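You operate a simulated robot arm through the tools that you are given. There is no shell and no other tool.

You run a simulated robot arm. Do the job below in one go: nothing can be reset, and whatever is moved stays where it is left.

Task
Take the yellow clip on the blue panel on the table and put it away on the top of the wooden bench. Then take the green block and put it on the black plate. Then take the white clip on the long black panel and put it away on the top of the wooden bench. Then take the grab handle from the long black panel and leave it on the cream top. Then fetch the blue tape roll from the fourth shelf from the bottom of the grey rack and set it on the top of the bonnet. Then take the bin from the middle board of the key shelf and put it on the top of the bonnet. Then push the filler flap shut. Then take the blue tip and put it on the striped plate. Do these in the order given. Set down upright: grab handle.
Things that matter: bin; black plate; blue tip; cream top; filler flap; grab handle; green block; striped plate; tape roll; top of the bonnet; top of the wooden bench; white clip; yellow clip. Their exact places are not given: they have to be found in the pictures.

The check looks at the end state, three seconds after you hand in, the way a careful person would. Anything else that was tipped, shoved, dropped, spilled or broken makes it a failure.

Robot
A 7-joint arm with a two-finger parallel gripper on a trunk, on a base that drives. Base frame: it is fixed to the floor where the robot stands at the start and does not move with it; the origin is under the middle of the robot, x ahead of it, y to its left, z up. Units: m, rad, N and s.
With the tool pointing down near the work surface it reaches from about 0.26 to 0.72 m from the robot's upright axis, wherever it stands. Its first joint turns from -2.897 to 2.897 rad. Places, roughly: bin (9x10x5 cm) [-2.8, 1.9, 0.5]; black plate [1.8, 2.2, 0.9]; blue tip (3x3x3 cm) [-0.6, 1.3, 0.9]; cream top [0.2, 2.1, 1.2]; filler flap [-1.9, 3.2, 0.9]; grab handle (20x4x8 cm) [0.3, -1.3, 1]; green block (8x8x3 cm) [1.4, -1.1, 0.9]; striped plate (12x8x1 cm) [3.1, -0.5, 0.9]; tape roll [-3.5, -1, 1.25]; top of the bonnet [-2.7, 0.6, 1]; top of the wooden bench [4.1, 4.8, 0.9]; white clip (4x3x4 cm) [0.5, -1.2, 1]; yellow clip (4x3x4 cm) [2.3, -0.8, 0.9]. Payload 3.43 kg.
The tool frame sits at the grasp point between the pads (the TCP): z along the fingers, y along the line on which they close. The tips reach 0.034 m beyond it. Largest opening 0.128 m; finger width 0.024, thickness 0.012; the body of the gripper, 0.048 by 0.13 m, starts 0.096 m behind the TCP.
Orientation is told as [roll, pitch, yaw] about the base's x, y, z axes, in that order, counted from this pose: with the fingers straight down and closing along the base's y, the tool's x points along the base's -x, its y along +y and its z along -z.

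Tools
- The arm moves only by the tool arm_command. Its argument "rows" is one flat list of numbers, 7 for each row, row after row: the shift along the base's x, y, z in units of 50 mm (1.0 is 50 mm), then the turn, a rotation vector about the base's x, y, z in units of 6 degrees (1.0 is 6 degrees), then the gripper command, from -1 (shut) to 1 (fully open), values between in proportion. In form: [tx, ty, tz, ax, ay, az, grip, tx, ty, tz, ax, ay, az, grip, ...]. A call has 1 to 20 rows; each row shifts and turns the commanded pose from where the row before left it. A call with a number of a shift or a turn outside -1 to 1 is refused whole. A row lasts 0.2 s, in which the tool goes at most 0.05 m and 0.15 rad; a call with a longer step from one row to the next is refused whole, and so is a gripper value outside its range. Where a pose cannot be reached the arm comes as near as it can. A force on the tool above 40 N (or 10 N above the force at the start of the call, whichever is more), or a blocked arm, ends the call early, and 0.2 s more pass. Each finger travels about 0.108 m/s and halts on what it meets, pressing with about 38 N; the grip force reading is that of the motor and also rises with nothing between the fingers. The clock runs only during rows and for 0.2 s after the last one: add rows that do not move to give the fingers time. It gives the time, the measured TCP pose, the force on the tool (base axes), the opening and the grip force at its end, in the units of the frame above (readings bear some noise), with the torque about the TCP (base axes, N m) and any sound that the robot's microphone picked up, and new pictures: "pictures" is both (left out), scene, wrist or none.
- Cameras (640 x 400 px; columns grow to the right, rows downward): "scene" is now at [-0.0055, 0.1296, 1.4663]; the picture's right is [-0.13, -0.99, 0.00], its down [-0.49, 0.06, -0.87] and it looks along [0.86, -0.11, -0.50] (base axes); focal length 260 px, centre (320, 200). "wrist" rides on the gripper at [0.076, -0.011, -0.16] in the tool frame; the picture's right is [0.15, 0.99, 0.00], its down [-0.88, 0.13, -0.46] and it looks along [-0.45, 0.07, 0.89] (tool axes); focal length 234 px, centre (320, 200).
- lift_body(by): slides the trunk up (or, below 0, down) by that many m; the arm and the scene camera ride with it, the base frame stays. It gives what a move gives, with no picture.
- steer(legs): drives the robot by 1 to 6 legs, each [ahead, left, turn to the left] in m, m and rad, along the robot's own axes; the way and the turn of a leg run together, so that a leg with both is an arc; at most 1.5 m and 3.142 rad a leg. The arm and the cameras ride along, it lands a little off, and it stops where it bumps. It gives what a move gives, and a new picture of the scene camera.
- head_to(pan, tilt): turns the head with the scene camera to pan (to the left, within 1.501 rad either way) and tilt (down, from -0.506 to 1.204), counted from straight ahead of the robot. It gives what a move gives, and a new picture of the scene camera.
- pixel_to_xyz(camera, pixels): for up to 12 pixels [column, row] of the newest picture of that camera ("zoom" is the newest enlarged one), the place [x, y, z] in the base frame of the surface seen there, good to about 0.002 m, but the place of the scene camera against the robot may be out by one fixed shift of up to 0.018 m in any direction. No time passes.
- zoom(camera, box): a new picture of the part [left, top, right, bottom] of that camera's present view, enlarged. No time passes.
- job_done(): hands the job in; it is judged then, once.

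Unless the task says otherwise, let go and move clear before handing in.

The tools are called after ">>>" by a JSON object that holds its "api" and its "payload". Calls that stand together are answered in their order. arm_command: Moves the arm, as the interface text tells. Its arguments: {"type":"object","properties":{"rows":{"type":"array"},"pictures":{"type":"string","enum":["both","scene","wrist","none"]}},"required":["rows"]} The other tools are called the same way: lift_body (by) slides the trunk up or down; steer (legs) drives the base; head_to (pan, tilt) turns the head that bears the scene camera; pixel_to_xyz (camera, pixels) gives the place of the surface under pixels of a picture; zoom (camera, box) takes an enlarged picture of a part of a camera's view; job_done () hands the job in.

At the start:

```text
clock: 0.0
ee_pos: [0.4159, 0.0789, 1.1082]
orientation: [-0.001, 0.001, -0.001]
ft_force: [-0.3, -0.7, -0.2]
moment: [0.0, -0.01, 0.02]
grip_width: 0.1279
grip_force: 0.1
trunk travel left (down, up): [-0.15, 0.174]
robot x, y, heading: [0.0003, 0.0029, 0.0]
head pan, tilt: [-0.126, 0.52]
```

scene: 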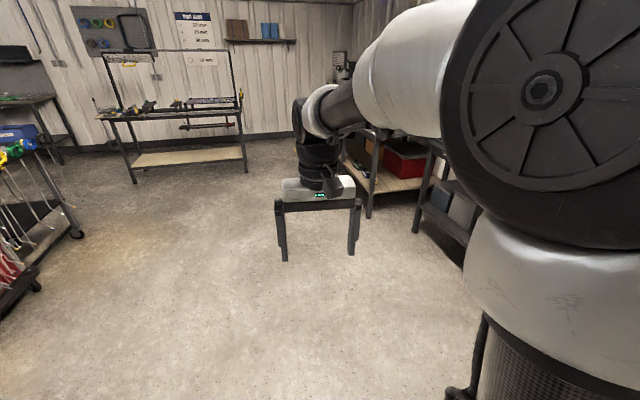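
wrist: 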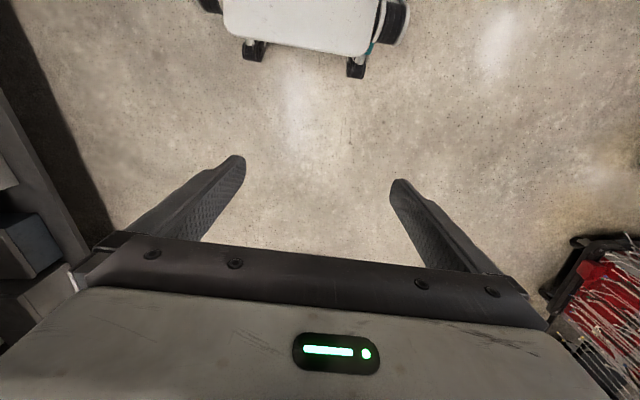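

The scene picture shows the room ahead with a bench at about (180,110) and a table on the right behind the arm. I'll turn the head to survey the surroundings first.

>>> {"api": "head_to", "payload": {"pan": -0.6, "tilt": 0.4}}

```text
clock: 0.9
ee_pos: [0.4157, 0.0792, 1.1085]
orientation: [0.0, 0.001, 0.0]
ft_force: [-0.5, -1.4, -0.5]
moment: [0.0, 0.02, -0.02]
grip_width: 0.1279
grip_force: 0.0
trunk travel left (down, up): [-0.15, 0.174]
robot x, y, heading: [0.0, 0.0025, 0.001]
head pan, tilt: [-0.6, 0.4]
```

scene: 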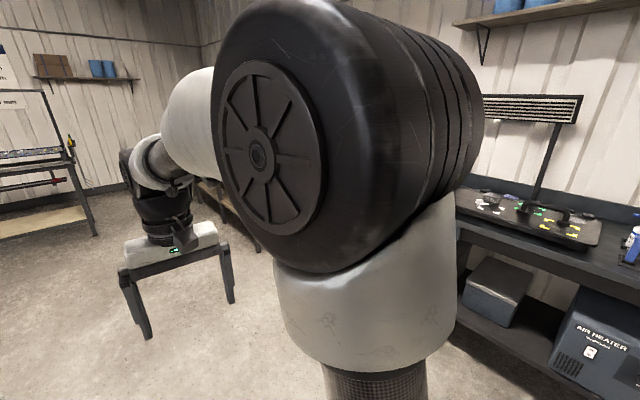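

>>> {"api": "head_to", "payload": {"pan": -1.3, "tilt": 0.5}}

>>> {"api": "head_to", "payload": {"pan": 0.6, "tilt": 0.3}}

>>> {"api": "head_to", "payload": {"pan": 1.4, "tilt": 0.3}}

```text
clock: 2.0
ee_pos: [0.4155, 0.0791, 1.107]
orientation: [0.001, 0.0, -0.001]
ft_force: [0.1, -0.1, 0.8]
moment: [0.0, 0.0, -0.02]
grip_width: 0.1279
grip_force: 0.1
trunk travel left (down, up): [-0.15, 0.174]
robot x, y, heading: [0.0016, -0.0012, 0.001]
head pan, tilt: [-1.3, 0.499]
```

scene: 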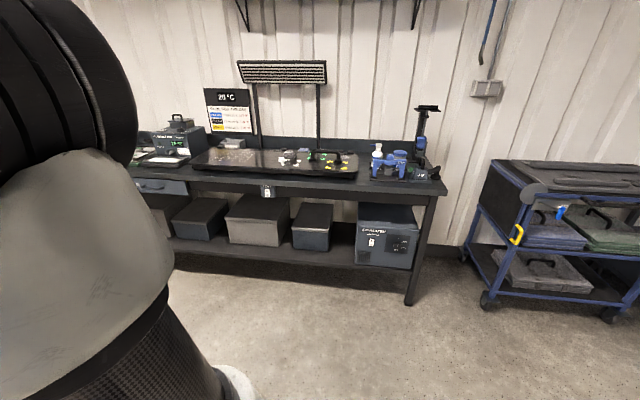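

```text
clock: 3.9
ee_pos: [0.4152, 0.0785, 1.1084]
orientation: [0.0, -0.002, -0.001]
ft_force: [-0.1, 0.7, 0.2]
moment: [-0.02, 0.0, -0.04]
grip_width: 0.128
grip_force: 0.1
trunk travel left (down, up): [-0.15, 0.174]
robot x, y, heading: [-0.0007, 0.0003, -0.004]
head pan, tilt: [0.6, 0.3]
```

scene: 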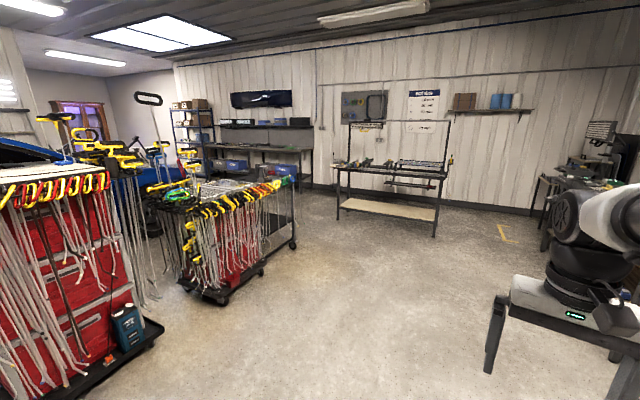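

```text
clock: 5.0
ee_pos: [0.4153, 0.0796, 1.1062]
orientation: [0.0, 0.0, 0.001]
ft_force: [-0.1, -0.5, 0.4]
moment: [0.0, -0.01, 0.0]
grip_width: 0.1279
grip_force: 0.1
trunk travel left (down, up): [-0.15, 0.174]
robot x, y, heading: [-0.0015, 0.0015, -0.002]
head pan, tilt: [1.4, 0.3]
```

scene: 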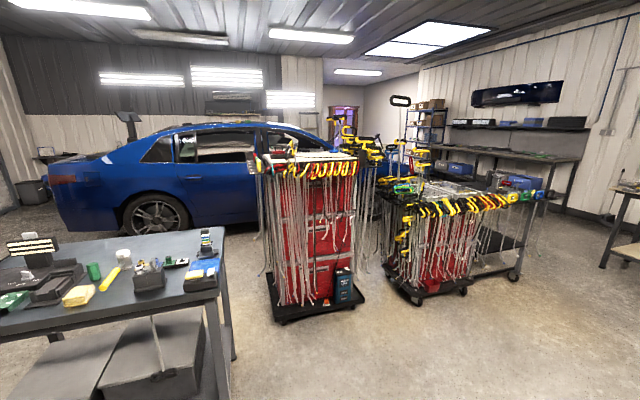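

The views show the long black panel bench to the right, the clamp racks, car and another table to the left. I'll turn the base right so the arm no longer hides the right-front benches.

>>> {"api": "steer", "payload": {"legs": [[0.3, 0.2, 0], [0, 0, -1.0]]}}

>>> {"api": "head_to", "payload": {"pan": 0.5, "tilt": 0.4}}

```text
clock: 10.1
ee_pos: [0.5936, -0.1021, 1.1078]
orientation: [0.001, 0.001, -0.99]
ft_force: [-0.5, -0.1, -0.1]
moment: [0.01, -0.01, 0.01]
grip_width: 0.1281
grip_force: 0.1
trunk travel left (down, up): [-0.15, 0.174]
robot x, y, heading: [0.2984, 0.2005, -0.986]
head pan, tilt: [1.4, 0.3]
```

scene: 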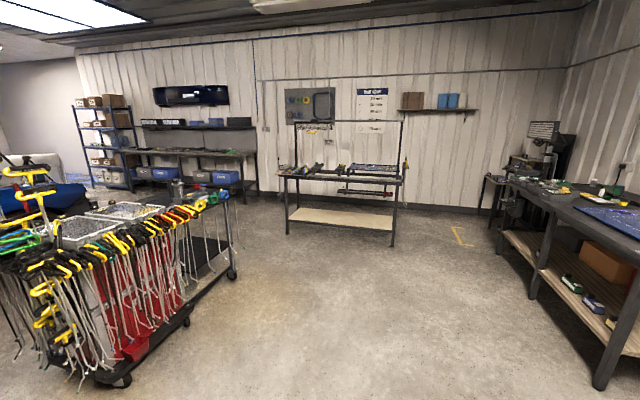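

```text
clock: 11.3
ee_pos: [0.5927, -0.103, 1.1085]
orientation: [0.0, 0.0, -0.988]
ft_force: [-0.2, 0.1, -0.1]
moment: [-0.02, 0.01, -0.01]
grip_width: 0.1278
grip_force: 0.0
trunk travel left (down, up): [-0.15, 0.174]
robot x, y, heading: [0.296, 0.1998, -0.991]
head pan, tilt: [0.499, 0.4]
```

scene: 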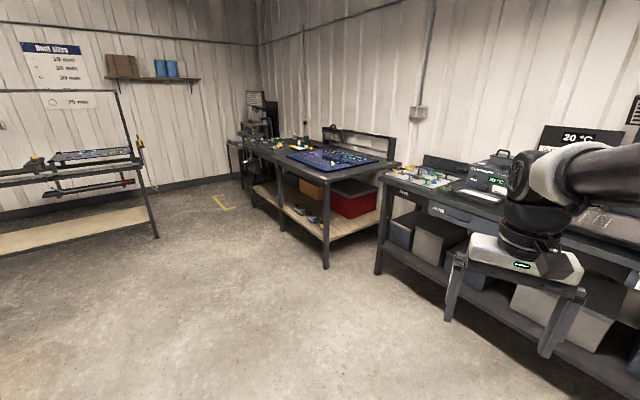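

>>> {"api": "zoom", "payload": {"camera": "scene", "box": [230, 110, 510, 285]}}

>>> {"api": "pixel_to_xyz", "payload": {"camera": "scene", "pixels": [[325, 172], [393, 167], [372, 161], [290, 155], [385, 182], [440, 215], [432, 182], [260, 148], [330, 205], [430, 168]]}}

```text
2.29 times, centred on (370, 198) of scene
```

zoom: 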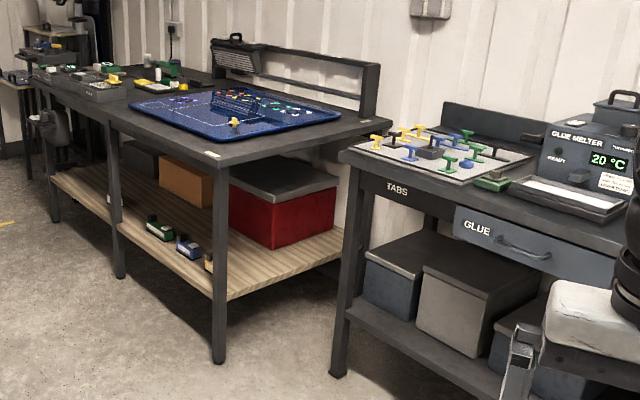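

```text
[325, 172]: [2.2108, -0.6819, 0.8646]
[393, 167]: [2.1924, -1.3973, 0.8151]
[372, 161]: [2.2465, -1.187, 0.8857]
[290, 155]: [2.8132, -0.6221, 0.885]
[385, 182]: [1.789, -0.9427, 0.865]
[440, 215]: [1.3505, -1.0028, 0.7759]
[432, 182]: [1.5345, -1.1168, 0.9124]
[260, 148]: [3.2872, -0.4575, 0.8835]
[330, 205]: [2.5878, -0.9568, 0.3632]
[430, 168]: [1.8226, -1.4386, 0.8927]
```

The blue panel with a yellow clip sits on the table near (335,157); its front edge is at y≈-0.65. I'll drive to stand in front of it, facing -y.

>>> {"api": "steer", "payload": {"legs": [[0.65, 0.68, 0], [0.65, 0.68, 0], [0, 0, -0.58]]}}

>>> {"api": "head_to", "payload": {"pan": 0.1, "tilt": 0.7}}

```text
clock: 26.6
ee_pos: [2.2409, -0.5499, 1.1069]
orientation: [0.0, -0.001, -1.56]
ft_force: [0.4, 0.3, 0.0]
moment: [-0.02, -0.02, -0.01]
grip_width: 0.1279
grip_force: 0.1
trunk travel left (down, up): [-0.15, 0.174]
robot x, y, heading: [2.1578, -0.1369, -1.558]
head pan, tilt: [0.499, 0.4]
```

scene: 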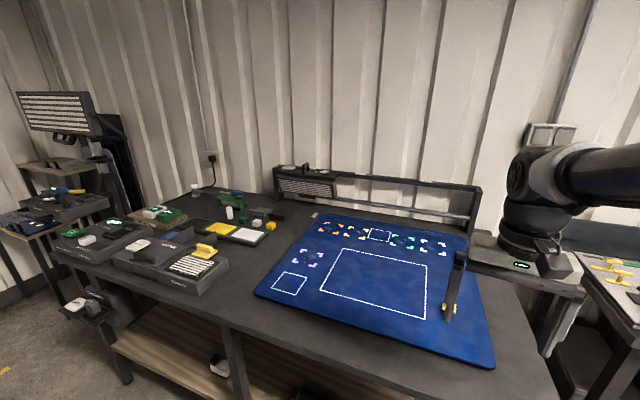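

```text
clock: 27.4
ee_pos: [2.241, -0.5473, 1.1072]
orientation: [0.001, 0.001, -1.562]
ft_force: [-0.3, 0.3, 0.1]
moment: [-0.01, -0.01, -0.01]
grip_width: 0.1283
grip_force: 0.1
trunk travel left (down, up): [-0.15, 0.174]
robot x, y, heading: [2.1568, -0.1343, -1.56]
head pan, tilt: [0.099, 0.7]
```

scene: 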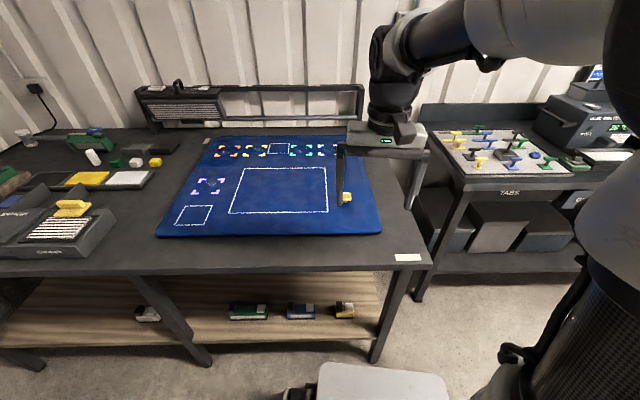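

>>> {"api": "zoom", "payload": {"camera": "scene", "box": [280, 130, 440, 230]}}

>>> {"api": "pixel_to_xyz", "payload": {"camera": "scene", "pixels": [[348, 195], [348, 202], [346, 191], [352, 197], [370, 225], [360, 232], [340, 205], [345, 170], [435, 265]]}}

>>> {"api": "zoom", "payload": {"camera": "wrist", "box": [0, 0, 640, 400]}}

```text
4.00 times, centred on (360, 180) of scene
```

zoom: 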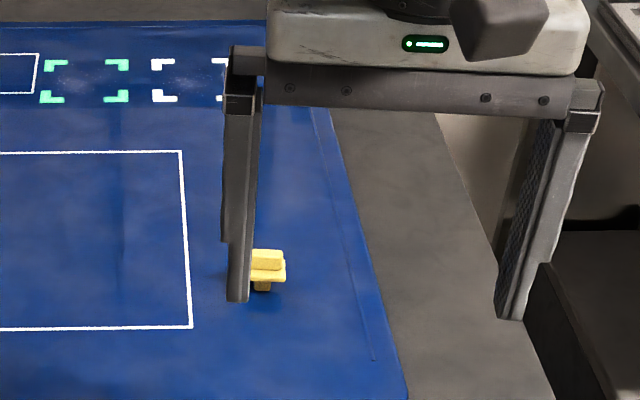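

```text
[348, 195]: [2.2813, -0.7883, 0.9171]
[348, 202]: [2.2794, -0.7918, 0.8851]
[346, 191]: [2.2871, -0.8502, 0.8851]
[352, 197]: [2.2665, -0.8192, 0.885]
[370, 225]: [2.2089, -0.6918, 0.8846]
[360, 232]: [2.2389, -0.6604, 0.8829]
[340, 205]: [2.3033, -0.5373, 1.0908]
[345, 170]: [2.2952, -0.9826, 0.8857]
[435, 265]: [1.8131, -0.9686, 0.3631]
```

```text
1.00 times, centred on (320, 200) of wrist (not enlarged: the box is as wide or as high as the picture)
```

zoom: 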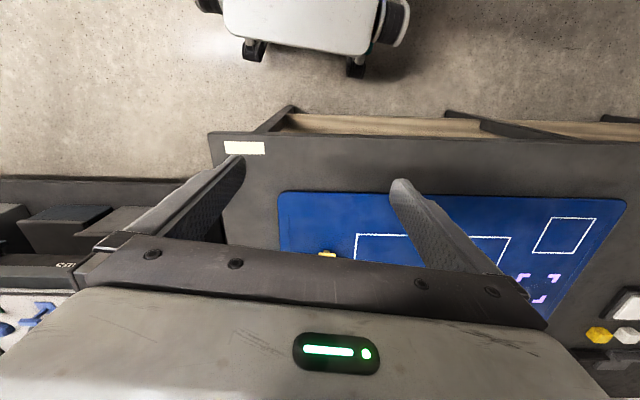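

The clip shows at scene (348,196) and in the wrist picture at (326,254). I'll compare both cameras on the same points to learn the scene camera's fixed shift.

>>> {"api": "pixel_to_xyz", "payload": {"camera": "scene", "pixels": [[396, 255], [420, 255], [397, 261], [421, 260], [176, 226], [190, 206], [211, 206], [353, 290]]}}

>>> {"api": "pixel_to_xyz", "payload": {"camera": "wrist", "pixels": [[225, 142], [264, 142], [227, 154], [264, 153], [326, 254], [320, 255], [333, 255], [533, 251], [555, 219], [596, 218]]}}

>>> {"api": "zoom", "payload": {"camera": "scene", "box": [380, 240, 440, 278]}}

>>> {"api": "zoom", "payload": {"camera": "wrist", "box": [210, 130, 370, 260]}}

```text
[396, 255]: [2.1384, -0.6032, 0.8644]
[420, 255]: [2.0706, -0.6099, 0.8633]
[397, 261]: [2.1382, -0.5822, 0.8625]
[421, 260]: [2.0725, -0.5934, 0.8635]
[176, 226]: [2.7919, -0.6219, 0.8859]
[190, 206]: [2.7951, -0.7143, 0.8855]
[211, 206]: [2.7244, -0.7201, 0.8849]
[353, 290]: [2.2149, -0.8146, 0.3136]
```

```text
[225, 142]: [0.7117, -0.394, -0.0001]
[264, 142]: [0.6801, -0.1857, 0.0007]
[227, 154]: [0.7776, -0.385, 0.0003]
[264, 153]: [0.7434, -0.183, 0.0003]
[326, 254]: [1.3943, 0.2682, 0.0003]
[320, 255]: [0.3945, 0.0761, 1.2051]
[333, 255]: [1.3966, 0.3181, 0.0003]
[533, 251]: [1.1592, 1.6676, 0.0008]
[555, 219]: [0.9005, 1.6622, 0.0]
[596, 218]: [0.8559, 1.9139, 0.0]
```

```text
10.53 times, centred on (410, 259) of scene
```

zoom: 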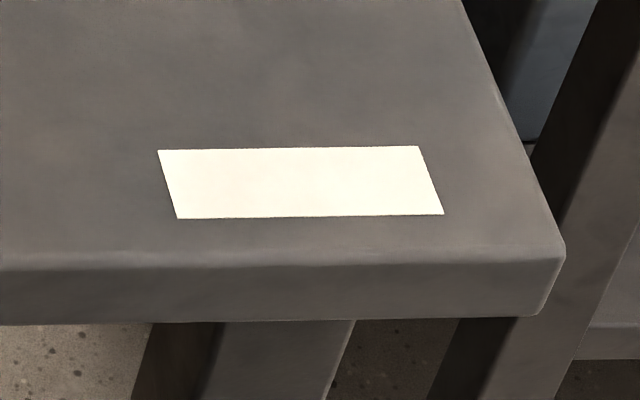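

```text
3.08 times, centred on (290, 195) of wrist
```

zoom: 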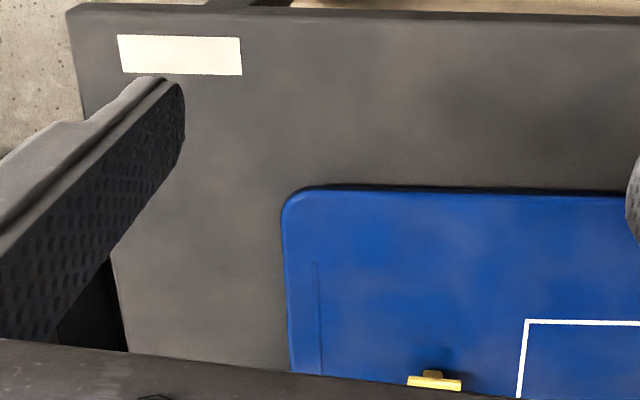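

The wrist lookup used the old picture, so I'll take a fresh wrist picture while shifting the arm toward the clip (still high above the table).

>>> {"api": "arm_command", "payload": {"rows": [0, -0.8, 0, 0, 0, 0, 1, 0, -0.8, 0, 0, 0, 0, 1, 0.4, -0.8, 0, 0, 0, 0, 1, 0.4, -0.8, -0.5, 0, 0, 0, 1, 0, 0, -0.5, 0, 0, 0, 1, 0, 0, 0, 0, 0, 0, 1]}}

>>> {"api": "pixel_to_xyz", "payload": {"camera": "scene", "pixels": [[380, 370], [330, 370], [440, 380]]}}

```text
refused: row 4 steps farther than a row can; nothing moved
```

```text
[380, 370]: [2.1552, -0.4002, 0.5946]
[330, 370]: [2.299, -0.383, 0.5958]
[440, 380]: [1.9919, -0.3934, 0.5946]
```

The base front is at y≈-0.40, leaving room to the table edge at y≈-0.58. I'll redo the arm shift with smaller steps.

>>> {"api": "arm_command", "payload": {"rows": [0, -0.8, 0, 0, 0, 0, 1, 0, -0.8, 0, 0, 0, 0, 1, 0.4, -0.8, 0, 0, 0, 0, 1, 0.3, -0.6, -0.5, 0, 0, 0, 1, 0, 0, -0.7, 0, 0, 0, 1, 0, 0, 0, 0, 0, 0, 1]}}

```text
clock: 28.8
ee_pos: [2.2759, -0.6967, 1.0484]
orientation: [-0.001, 0.0, -1.56]
ft_force: [0.5, 0.3, 0.4]
moment: [0.01, 0.0, 0.0]
grip_width: 0.1277
grip_force: 0.0
trunk travel left (down, up): [-0.15, 0.174]
robot x, y, heading: [2.1586, -0.1342, -1.561]
head pan, tilt: [0.099, 0.7]
```

scene: 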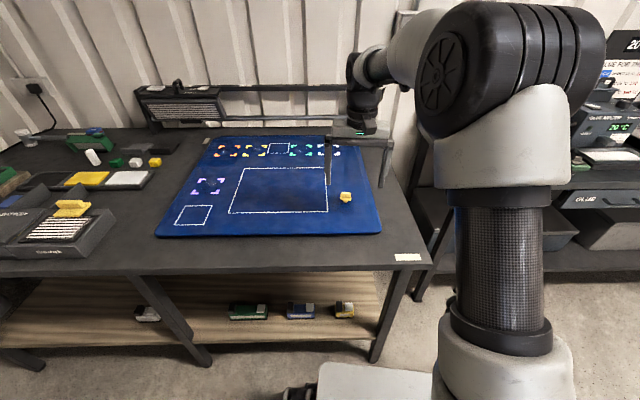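
wrist: 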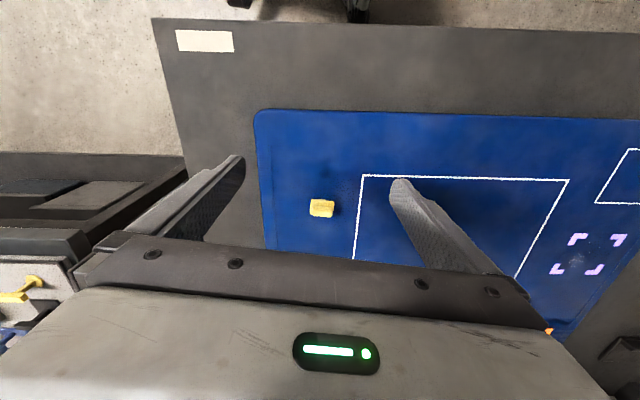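

>>> {"api": "pixel_to_xyz", "payload": {"camera": "wrist", "pixels": [[176, 32], [231, 32], [178, 51], [234, 52], [321, 208], [321, 200], [321, 215], [311, 208], [332, 208], [363, 176], [342, 215]]}}

>>> {"api": "zoom", "payload": {"camera": "wrist", "box": [280, 175, 376, 235]}}

>>> {"api": "zoom", "payload": {"camera": "scene", "box": [320, 175, 384, 215]}}

>>> {"api": "pixel_to_xyz", "payload": {"camera": "scene", "pixels": [[395.5, 254.5], [419.5, 254.2], [397, 260.5], [421, 260.2], [346, 197], [346, 193], [341, 196], [351, 196], [245, 168], [228, 213], [330, 213]]}}

```text
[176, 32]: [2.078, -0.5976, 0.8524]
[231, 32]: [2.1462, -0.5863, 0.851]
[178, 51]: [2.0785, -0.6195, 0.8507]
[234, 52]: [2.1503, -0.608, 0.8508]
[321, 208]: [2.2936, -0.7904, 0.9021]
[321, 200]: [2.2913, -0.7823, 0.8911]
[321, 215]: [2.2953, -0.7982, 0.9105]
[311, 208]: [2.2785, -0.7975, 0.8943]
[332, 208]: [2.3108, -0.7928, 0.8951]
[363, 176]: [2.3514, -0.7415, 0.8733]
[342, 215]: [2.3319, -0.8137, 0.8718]
```

```text
6.67 times, centred on (328, 205) of wrist
```

zoom: 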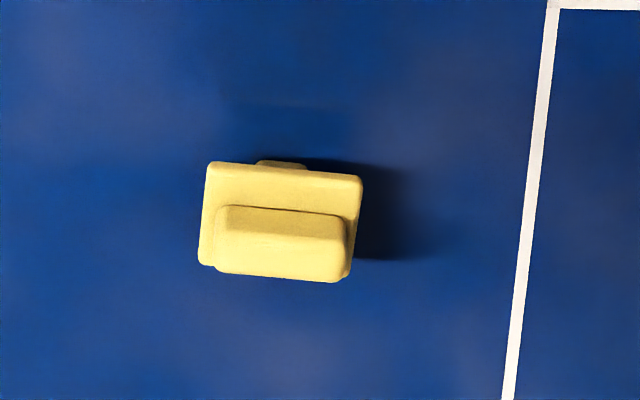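

```text
10.00 times, centred on (352, 195) of scene
```

zoom: 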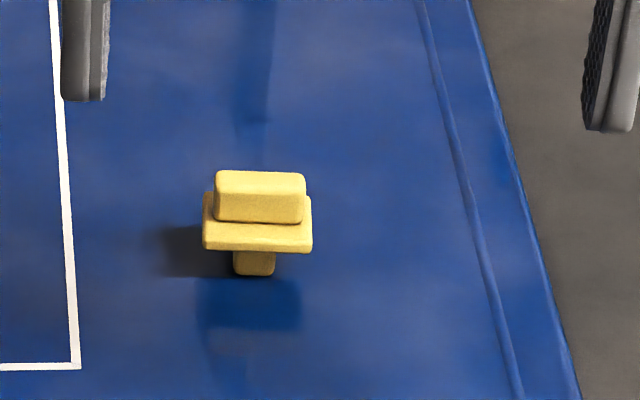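

```text
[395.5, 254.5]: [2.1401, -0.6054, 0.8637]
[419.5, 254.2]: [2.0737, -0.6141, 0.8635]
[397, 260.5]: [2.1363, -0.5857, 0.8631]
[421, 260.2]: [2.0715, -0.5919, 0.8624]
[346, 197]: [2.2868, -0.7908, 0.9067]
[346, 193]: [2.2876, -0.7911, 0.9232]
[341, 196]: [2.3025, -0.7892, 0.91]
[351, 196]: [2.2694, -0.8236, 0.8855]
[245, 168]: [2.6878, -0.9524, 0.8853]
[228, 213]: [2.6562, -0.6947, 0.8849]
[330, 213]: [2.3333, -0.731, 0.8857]
```

The two cameras agree to a shift of about (-0.008, +0.003, +0.0125) in the scene readings. I'll pin the clip's block and flange down with wrist pixels near (322,211).

>>> {"api": "pixel_to_xyz", "payload": {"camera": "wrist", "pixels": [[322.4, 212], [316, 211], [329.5, 213], [312, 203], [331, 205], [312, 212], [323, 207], [323, 202], [323, 199.6], [318, 215], [333, 215.5]]}}

```text
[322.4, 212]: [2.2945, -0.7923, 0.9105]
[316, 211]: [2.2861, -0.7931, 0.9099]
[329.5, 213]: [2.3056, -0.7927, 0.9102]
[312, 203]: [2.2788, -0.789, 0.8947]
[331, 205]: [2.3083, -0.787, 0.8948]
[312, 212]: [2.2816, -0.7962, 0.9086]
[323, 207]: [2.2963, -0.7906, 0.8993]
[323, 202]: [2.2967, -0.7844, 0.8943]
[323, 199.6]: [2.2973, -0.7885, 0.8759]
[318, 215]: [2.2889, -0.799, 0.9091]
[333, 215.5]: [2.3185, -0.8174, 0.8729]
```

The clip's block top is at z≈0.910, centre about (2.295,-0.796), long axis turned ~0.085 rad. I'll move above it with the tips still above the flange and check.

>>> {"api": "arm_command", "payload": {"rows": [0.2, -0.9, 0, 0, 0, 0.4, 1, 0.18, -0.9, 0, 0, 0, 0.4, 1, 0, -0.18, -0.7, 0, 0, 0, 1, 0, 0, -0.9, 0, 0, 0, 1, 0, 0, 0, 0, 0, 0, 1, 0, 0, 0, 0, 0, 0, 1]}}

```text
clock: 30.2
ee_pos: [2.2951, -0.7985, 0.9681]
orientation: [0.0, 0.0, -1.477]
ft_force: [0.1, -0.4, 0.2]
moment: [0.04, -0.02, 0.0]
grip_width: 0.1278
grip_force: 0.1
trunk travel left (down, up): [-0.15, 0.174]
robot x, y, heading: [2.1574, -0.1334, -1.56]
head pan, tilt: [0.099, 0.7]
```

scene: 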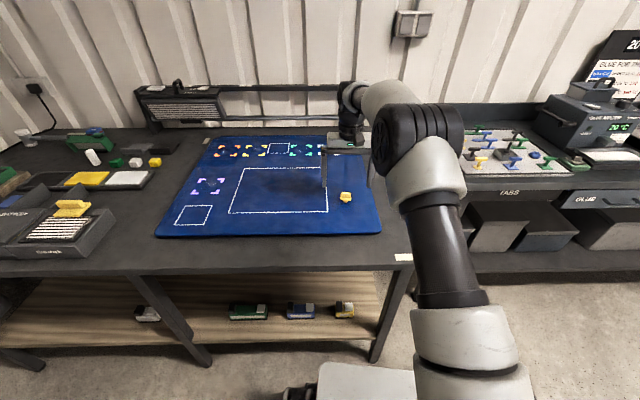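
wrist: 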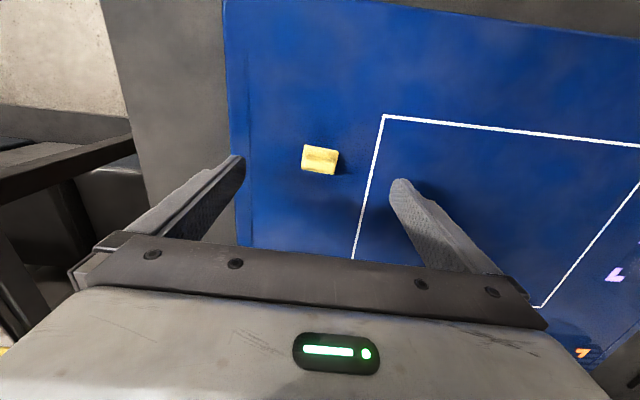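

>>> {"api": "pixel_to_xyz", "payload": {"camera": "wrist", "pixels": [[320, 162], [320, 150], [305, 158], [335, 164], [320, 170], [320, 175]]}}

>>> {"api": "zoom", "payload": {"camera": "wrist", "box": [270, 125, 366, 185]}}

```text
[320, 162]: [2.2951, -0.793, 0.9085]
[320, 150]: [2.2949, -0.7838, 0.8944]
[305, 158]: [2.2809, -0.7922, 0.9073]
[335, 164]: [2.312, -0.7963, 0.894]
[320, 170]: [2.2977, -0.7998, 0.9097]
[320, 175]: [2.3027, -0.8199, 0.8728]
```

```text
6.67 times, centred on (318, 155) of wrist
```

zoom: 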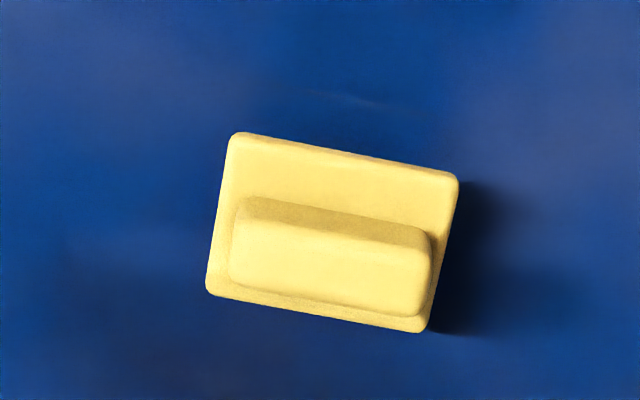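

>>> {"api": "pixel_to_xyz", "payload": {"camera": "wrist", "pixels": [[307.5, 147], [336, 153], [303, 167], [332.5, 173], [313, 146.5], [330, 150], [306.5, 157], [304, 166], [337, 155], [334, 170]]}}

```text
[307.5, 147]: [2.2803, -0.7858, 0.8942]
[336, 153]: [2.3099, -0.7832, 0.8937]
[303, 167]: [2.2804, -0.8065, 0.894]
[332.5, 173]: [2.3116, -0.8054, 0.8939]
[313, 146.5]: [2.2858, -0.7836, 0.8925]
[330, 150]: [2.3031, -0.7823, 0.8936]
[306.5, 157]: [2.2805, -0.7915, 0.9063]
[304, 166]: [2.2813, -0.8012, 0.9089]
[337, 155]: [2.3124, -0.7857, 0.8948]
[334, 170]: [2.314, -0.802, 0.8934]
```

The flange centre is (2.296,-0.7945), so I'll nudge 4 mm in y, descend to z≈0.911 and close.

>>> {"api": "arm_command", "payload": {"rows": [0.02, 0.08, -0.55, 0, 0, -0.2, 0.6, 0, 0, -0.58, 0, 0, 0, 0.6, 0, 0, 0, 0, 0, 0, 0.6, 0, 0, 0, 0, 0, 0, -1, 0, 0, 0, 0, 0, 0, -1, 0, 0, 0, 0, 0, 0, -1, 0, 0, 0, 0, 0, 0, -1]}}

```text
clock: 31.8
ee_pos: [2.2951, -0.7946, 0.9115]
orientation: [0.0, 0.001, -1.499]
ft_force: [-0.6, 0.3, 0.7]
moment: [-0.02, -0.02, -0.04]
grip_width: 0.0341
grip_force: 38.3
trunk travel left (down, up): [-0.15, 0.174]
robot x, y, heading: [2.1575, -0.1344, -1.562]
head pan, tilt: [0.099, 0.7]
```

scene: 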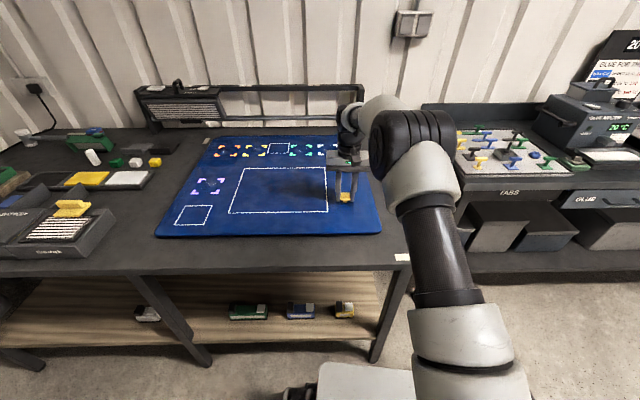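
wrist: 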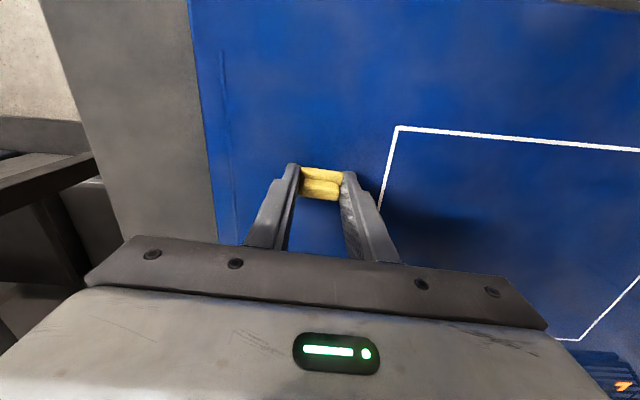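

The clip is held (width 0.034 m, force 38 N). I'll lift straight up and watch the force.

>>> {"api": "arm_command", "payload": {"rows": [0, 0, 0.3, 0, 0, 0, -1, 0, 0, 0.5, 0, 0, 0, -1, 0, 0, 0.9, 0, 0, 0, -1, 0, 0, 0.9, 0, 0, 0, -1, 0, 0, 0.9, 0, 0, 0, -1, 0, 0, 0, 0, 0, 0, -1]}}

```text
clock: 33.2
ee_pos: [2.2976, -0.7919, 1.0877]
orientation: [-0.001, 0.0, -1.494]
ft_force: [0.4, 0.1, -0.4]
moment: [-0.01, -0.02, 0.03]
grip_width: 0.0342
grip_force: 37.4
trunk travel left (down, up): [-0.15, 0.174]
robot x, y, heading: [2.1592, -0.1366, -1.558]
head pan, tilt: [0.099, 0.7]
```

scene: 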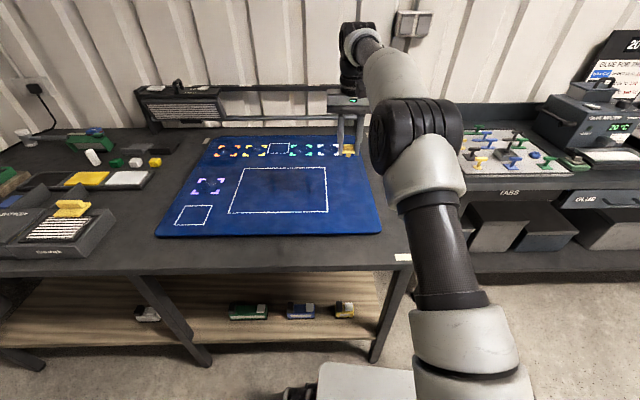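
wrist: 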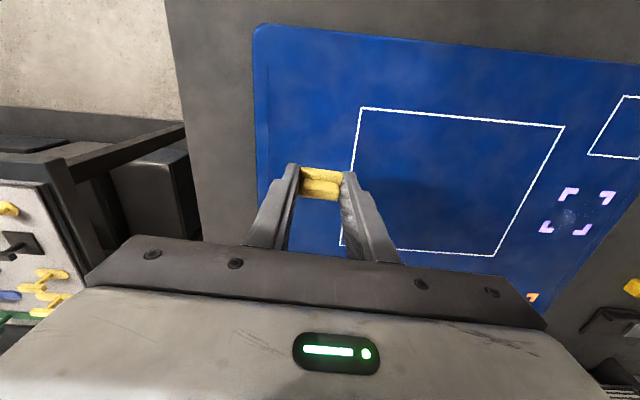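

The clip came free cleanly. I'll retract the arm toward the robot, back away and turn left to look toward the wooden bench.

>>> {"api": "arm_command", "payload": {"rows": [-0.2, 0.9, 0.3, 0, 0, 0, -1, -0.2, 0.9, 0.3, 0, 0, 0, -1, -0.2, 0.9, 0.2, 0, 0, 0, -1, -0.3, 0.9, 0, 0, 0, 0, -1, -0.3, 0.9, 0, 0, 0, 0, -1, 0, 0, 0, 0, 0, 0, -1], "pictures": "wrist"}}

>>> {"api": "steer", "payload": {"legs": [[-0.4, 0.3, 0], [0, 0, 1.9]]}}

>>> {"api": "head_to", "payload": {"pan": 0.7, "tilt": 0.4}}

```text
clock: 34.6
ee_pos: [2.2342, -0.5651, 1.1257]
orientation: [0.001, 0.001, -1.496]
ft_force: [-0.3, -0.1, -0.1]
moment: [-0.03, 0.07, 0.04]
grip_width: 0.0341
grip_force: 37.9
trunk travel left (down, up): [-0.15, 0.174]
robot x, y, heading: [2.1567, -0.1344, -1.561]
head pan, tilt: [0.099, 0.7]
```

wrist: 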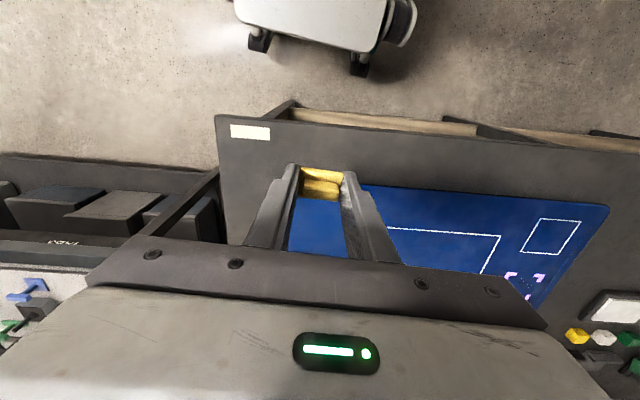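

```text
clock: 42.8
ee_pos: [2.8409, 0.4709, 1.126]
orientation: [0.0, 0.0, 0.382]
ft_force: [0.1, -0.5, 0.4]
moment: [0.04, -0.01, -0.02]
grip_width: 0.0341
grip_force: 37.9
trunk travel left (down, up): [-0.15, 0.174]
robot x, y, heading: [2.4548, 0.2627, 0.317]
head pan, tilt: [0.099, 0.7]
```

scene: 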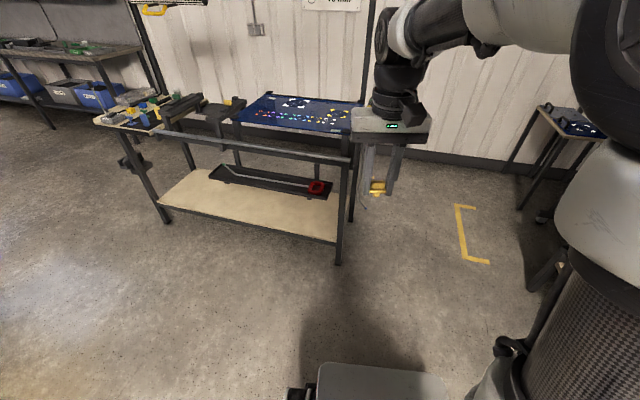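

```text
clock: 43.8
ee_pos: [2.8412, 0.4704, 1.1259]
orientation: [0.001, 0.001, 0.382]
ft_force: [-0.6, -0.2, 0.0]
moment: [-0.01, 0.0, -0.02]
grip_width: 0.0341
grip_force: 37.8
trunk travel left (down, up): [-0.15, 0.174]
robot x, y, heading: [2.4501, 0.2656, 0.322]
head pan, tilt: [0.7, 0.4]
```

scene: 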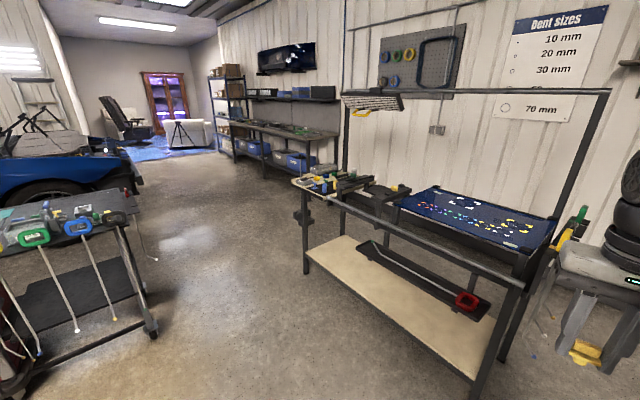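

>>> {"api": "pixel_to_xyz", "payload": {"camera": "scene", "pixels": [[300, 190], [305, 270], [500, 265], [475, 395], [150, 330], [300, 138], [240, 125], [330, 148], [425, 195], [525, 285], [140, 215]]}}

>>> {"api": "zoom", "payload": {"camera": "scene", "box": [180, 50, 400, 200]}}

```text
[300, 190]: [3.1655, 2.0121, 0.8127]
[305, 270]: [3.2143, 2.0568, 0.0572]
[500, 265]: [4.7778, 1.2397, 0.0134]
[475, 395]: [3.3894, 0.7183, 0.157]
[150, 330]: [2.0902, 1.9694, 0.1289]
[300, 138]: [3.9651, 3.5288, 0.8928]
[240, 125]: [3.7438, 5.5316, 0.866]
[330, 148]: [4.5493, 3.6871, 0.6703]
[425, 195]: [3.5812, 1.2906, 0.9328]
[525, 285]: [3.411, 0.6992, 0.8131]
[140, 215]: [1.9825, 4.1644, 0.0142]
```

```text
2.67 times, centred on (290, 125) of scene
```

zoom: 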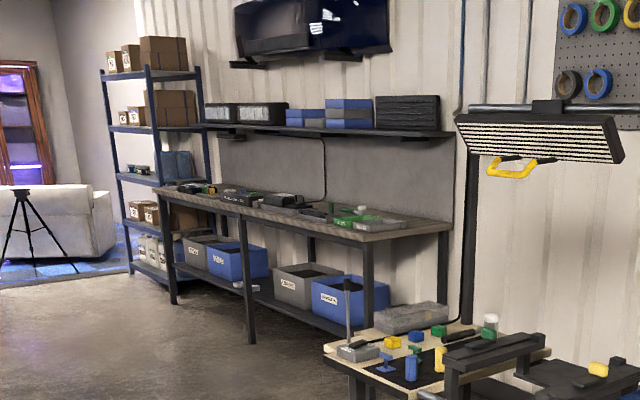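

The wooden bench along the back wall spans y≈3.5–5.5 with its front near x≈3.85; the gap between the clamp rack (x≈2.1) and the frame bench (x≈3.17) is about 1 m. I'll turn to face +y and drive through the gap.

>>> {"api": "steer", "payload": {"legs": [[0, 0, 1.24], [1.0, -0.17, 0], [1.0, 0, 0], [0.9, -0.2, 0]]}}

>>> {"api": "head_to", "payload": {"pan": -0.3, "tilt": 0.4}}

```text
clock: 61.3
ee_pos: [2.9534, 3.5803, 1.1269]
orientation: [0.001, 0.0, 1.574]
ft_force: [-0.1, 0.1, -0.2]
moment: [0.03, -0.02, 0.01]
grip_width: 0.0343
grip_force: 37.9
trunk travel left (down, up): [-0.15, 0.174]
robot x, y, heading: [2.9999, 3.1427, 1.504]
head pan, tilt: [0.7, 0.4]
```

scene: 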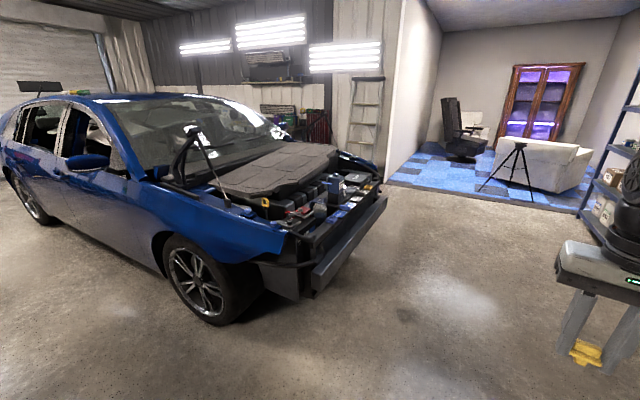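

```text
clock: 62.6
ee_pos: [2.9538, 3.5798, 1.127]
orientation: [0.001, 0.001, 1.574]
ft_force: [-0.4, 1.1, -0.1]
moment: [0.0, 0.04, -0.01]
grip_width: 0.0339
grip_force: 38.1
trunk travel left (down, up): [-0.15, 0.174]
robot x, y, heading: [3.0019, 3.1477, 1.511]
head pan, tilt: [-0.3, 0.4]
```

scene: 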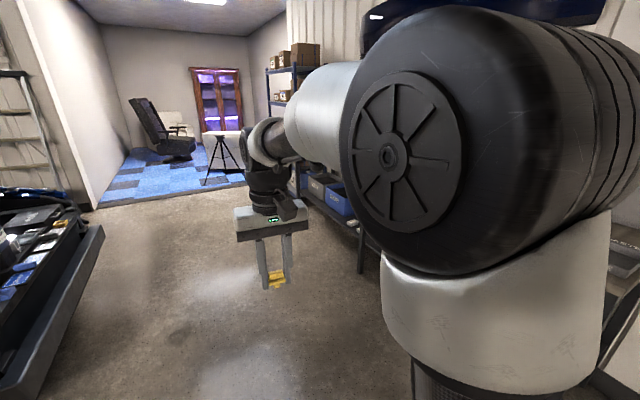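

I'm at (3.0,3.15) with the bench on the right. I'll move a bit further, face +x and look down at the bench top.

>>> {"api": "steer", "payload": {"legs": [[0.9, 0.0, 0], [0, 0, -1.5]]}}

>>> {"api": "head_to", "payload": {"pan": 0.1, "tilt": 0.55}}

```text
clock: 71.0
ee_pos: [3.4803, 4.1211, 1.1257]
orientation: [-0.001, -0.002, 0.098]
ft_force: [0.3, 0.8, 0.2]
moment: [0.0, 0.0, 0.0]
grip_width: 0.0342
grip_force: 37.7
trunk travel left (down, up): [-0.15, 0.174]
robot x, y, heading: [3.0491, 4.0302, 0.035]
head pan, tilt: [-0.3, 0.4]
```

scene: 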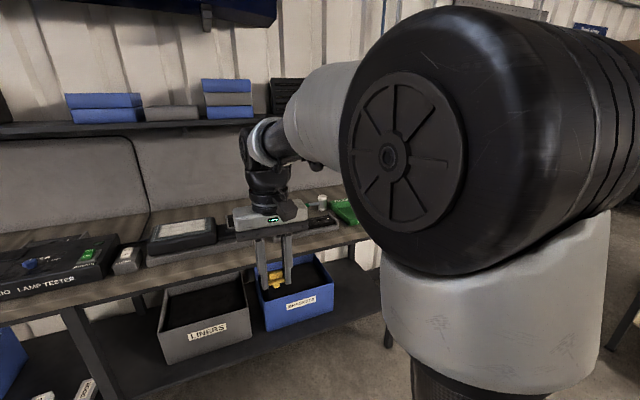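

```text
clock: 71.9
ee_pos: [3.4797, 4.121, 1.127]
orientation: [0.0, 0.001, 0.096]
ft_force: [-0.8, -0.1, 0.5]
moment: [0.01, 0.0, 0.0]
grip_width: 0.0341
grip_force: 38.1
trunk travel left (down, up): [-0.15, 0.174]
robot x, y, heading: [3.0508, 4.0338, 0.034]
head pan, tilt: [0.099, 0.55]
```

scene: 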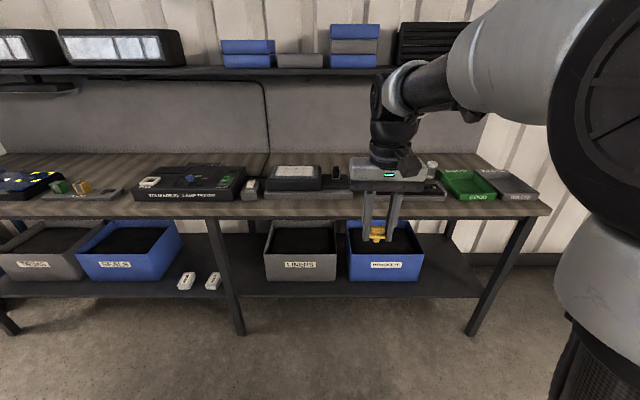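

>>> {"api": "zoom", "payload": {"camera": "scene", "box": [40, 140, 360, 230]}}

>>> {"api": "pixel_to_xyz", "payload": {"camera": "scene", "pixels": [[255, 212], [255, 206], [255, 203], [130, 208], [130, 203], [270, 165], [330, 205], [245, 197], [200, 70], [200, 205], [128, 188], [268, 190]]}}

```text
2.00 times, centred on (200, 185) of scene
```

zoom: 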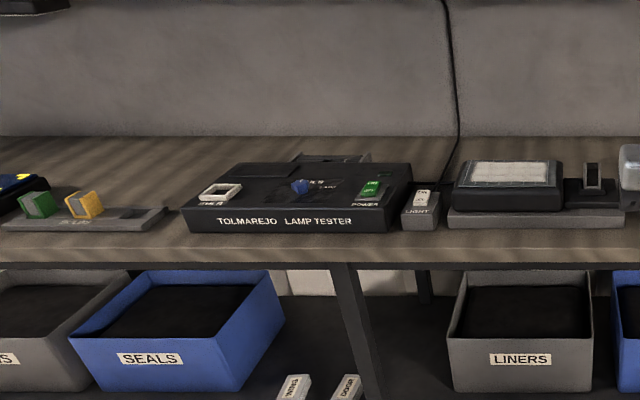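

```text
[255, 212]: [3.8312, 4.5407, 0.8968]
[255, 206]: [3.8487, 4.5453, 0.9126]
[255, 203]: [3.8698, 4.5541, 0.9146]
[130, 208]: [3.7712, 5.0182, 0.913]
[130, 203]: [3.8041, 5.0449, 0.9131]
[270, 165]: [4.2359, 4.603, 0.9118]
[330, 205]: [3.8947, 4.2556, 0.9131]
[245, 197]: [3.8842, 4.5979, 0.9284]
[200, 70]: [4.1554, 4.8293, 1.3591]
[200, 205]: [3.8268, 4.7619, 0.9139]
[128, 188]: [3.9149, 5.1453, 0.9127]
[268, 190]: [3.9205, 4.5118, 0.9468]
```

>>> {"api": "zoom", "payload": {"camera": "scene", "box": [240, 140, 560, 230]}}

>>> {"api": "head_to", "payload": {"pan": 0.75, "tilt": 0.45}}

```text
2.00 times, centred on (400, 185) of scene
```

zoom: 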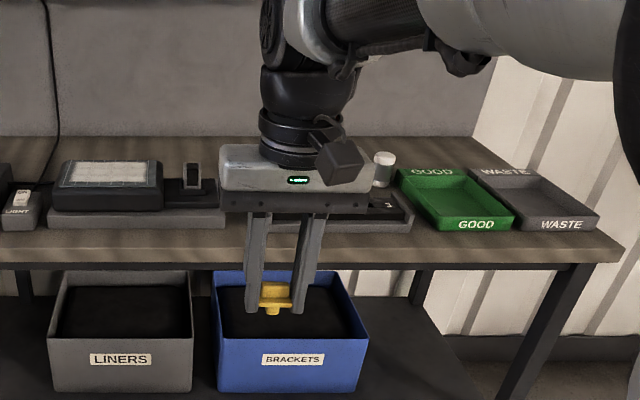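

```text
clock: 72.9
ee_pos: [3.48, 4.1209, 1.1265]
orientation: [0.0, 0.001, 0.099]
ft_force: [-0.1, -0.3, 0.2]
moment: [-0.05, -0.01, -0.01]
grip_width: 0.0341
grip_force: 37.6
trunk travel left (down, up): [-0.15, 0.174]
robot x, y, heading: [3.0455, 4.0341, 0.031]
head pan, tilt: [0.75, 0.45]
```

scene: 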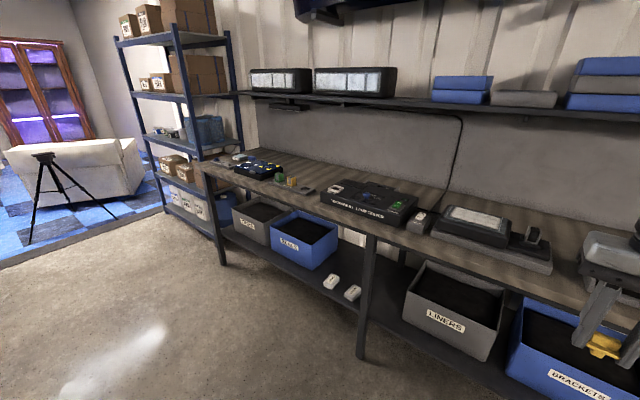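

>>> {"api": "zoom", "payload": {"camera": "scene", "box": [200, 130, 560, 290]}}

>>> {"api": "pixel_to_xyz", "payload": {"camera": "scene", "pixels": [[311, 190], [318, 200], [330, 208], [335, 182], [440, 195], [430, 180], [420, 195], [325, 192], [310, 200], [340, 212], [305, 196], [450, 200]]}}

```text
1.78 times, centred on (380, 210) of scene
```

zoom: 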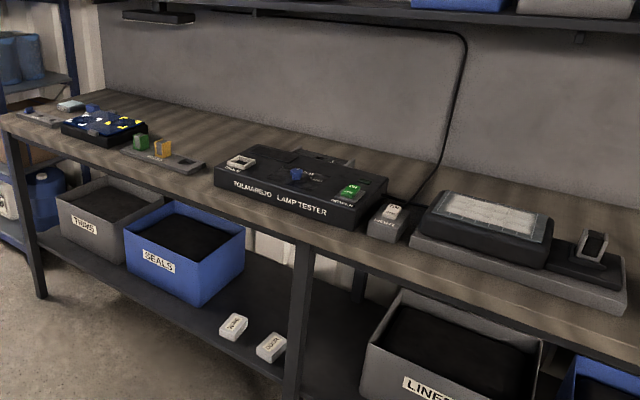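

```text
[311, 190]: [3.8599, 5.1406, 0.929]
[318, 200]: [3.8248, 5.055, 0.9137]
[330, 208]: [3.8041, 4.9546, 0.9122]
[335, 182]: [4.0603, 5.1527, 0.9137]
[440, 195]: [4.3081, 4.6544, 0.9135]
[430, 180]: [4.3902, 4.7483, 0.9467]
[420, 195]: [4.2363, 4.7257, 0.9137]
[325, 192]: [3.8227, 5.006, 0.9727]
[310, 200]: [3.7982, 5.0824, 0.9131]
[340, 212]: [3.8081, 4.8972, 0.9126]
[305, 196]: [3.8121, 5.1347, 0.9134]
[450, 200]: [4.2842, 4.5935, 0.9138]
```

The bench top has clear wood behind/between the clip tray and the lamp tester around (4.0,5.15), top at z≈0.90. I'll drive to stand in front of that spot.

>>> {"api": "steer", "payload": {"legs": [[0.0, 1.05, 0], [0, 0, 0.1], [0.34, 0, 0]]}}

>>> {"api": "head_to", "payload": {"pan": 0.1, "tilt": 0.7}}

```text
clock: 85.7
ee_pos: [3.7559, 5.2697, 1.1265]
orientation: [0.002, 0.001, 0.209]
ft_force: [-0.6, 0.4, 0.1]
moment: [0.0, -0.01, 0.01]
grip_width: 0.0338
grip_force: 38.0
trunk travel left (down, up): [-0.15, 0.174]
robot x, y, heading: [3.3365, 5.1365, 0.147]
head pan, tilt: [0.75, 0.45]
```

scene: 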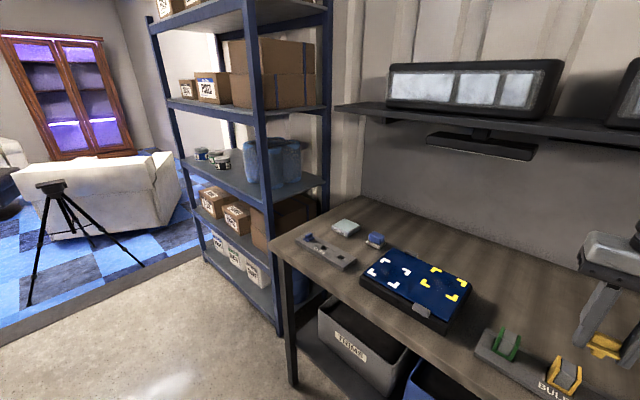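

```text
clock: 86.7
ee_pos: [3.7569, 5.2702, 1.1261]
orientation: [0.001, 0.0, 0.21]
ft_force: [0.0, -0.3, 0.2]
moment: [-0.03, 0.01, -0.05]
grip_width: 0.034
grip_force: 37.8
trunk travel left (down, up): [-0.15, 0.174]
robot x, y, heading: [3.3374, 5.1367, 0.144]
head pan, tilt: [0.099, 0.7]
```

scene: 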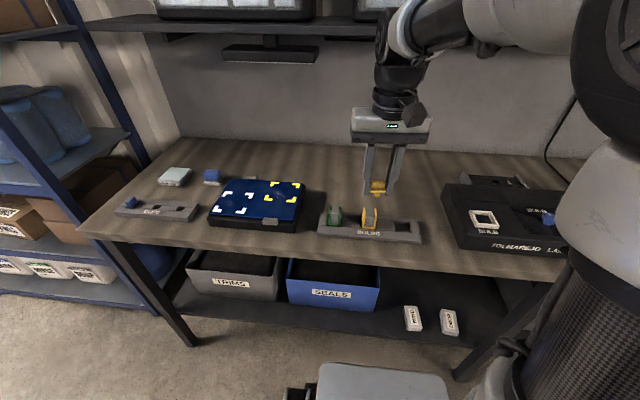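

>>> {"api": "pixel_to_xyz", "payload": {"camera": "scene", "pixels": [[330, 185], [345, 190], [430, 200], [340, 195], [420, 215], [400, 205], [320, 212], [435, 240], [440, 215], [350, 245], [415, 190]]}}

>>> {"api": "zoom", "payload": {"camera": "scene", "box": [290, 140, 490, 265]}}

```text
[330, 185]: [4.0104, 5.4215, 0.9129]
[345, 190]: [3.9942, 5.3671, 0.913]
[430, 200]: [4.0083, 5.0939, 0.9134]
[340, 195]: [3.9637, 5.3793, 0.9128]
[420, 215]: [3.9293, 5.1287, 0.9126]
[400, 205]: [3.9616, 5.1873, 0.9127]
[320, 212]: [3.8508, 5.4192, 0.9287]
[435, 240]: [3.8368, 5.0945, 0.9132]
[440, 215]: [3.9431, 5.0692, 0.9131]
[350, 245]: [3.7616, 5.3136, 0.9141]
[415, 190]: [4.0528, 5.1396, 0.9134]
```

```text
3.20 times, centred on (390, 202) of scene
```

zoom: 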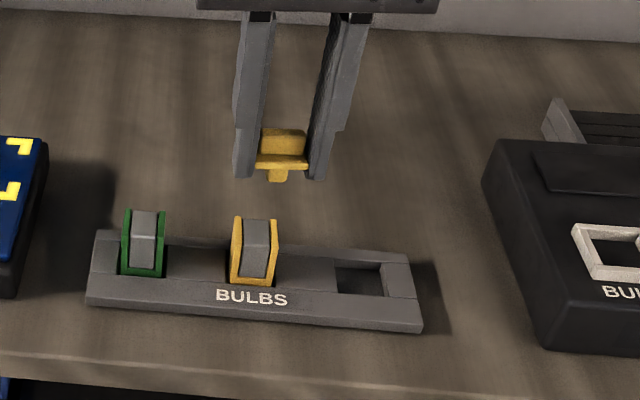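

Clear wood at about (3.985,5.17) behind the BULBS tray. I'll carry the clip over it and check the surface height with the wrist camera.

>>> {"api": "arm_command", "payload": {"rows": [0.76, -0.333, 0, 0, 0, 0, -1, 0.76, -0.333, 0, 0, 0, 0, -1, 0.76, -0.333, 0, 0, 0, 0, -1, 0.76, -0.333, 0, 0, 0, 0, -1, 0.76, -0.333, 0, 0, 0, 0, -1, 0.76, -0.333, 0, 0, 0, 0, -1, 0, 0, -0.84, 0, 0, 0, -1, 0, 0, -0.84, 0, 0, 0, -1, 0, 0, -0.84, 0, 0, 0, -1, 0, 0, 0, 0, 0, 0, -1]}}

```text
clock: 88.9
ee_pos: [3.9841, 5.1702, 0.9974]
orientation: [0.002, 0.0, 0.208]
ft_force: [0.2, 0.7, 0.3]
moment: [0.0, 0.01, 0.0]
grip_width: 0.0341
grip_force: 37.9
trunk travel left (down, up): [-0.15, 0.174]
robot x, y, heading: [3.3366, 5.1352, 0.148]
head pan, tilt: [0.099, 0.7]
```

scene: 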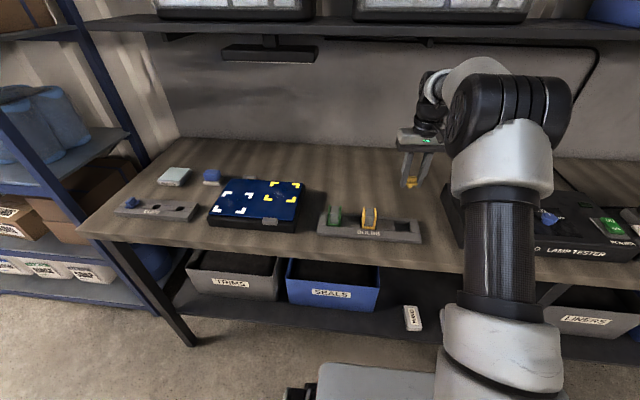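
wrist: 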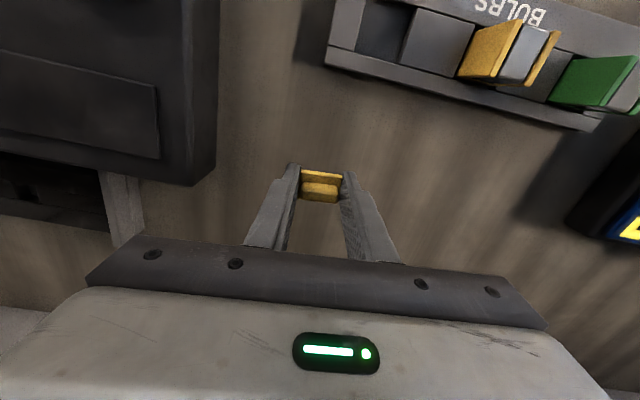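

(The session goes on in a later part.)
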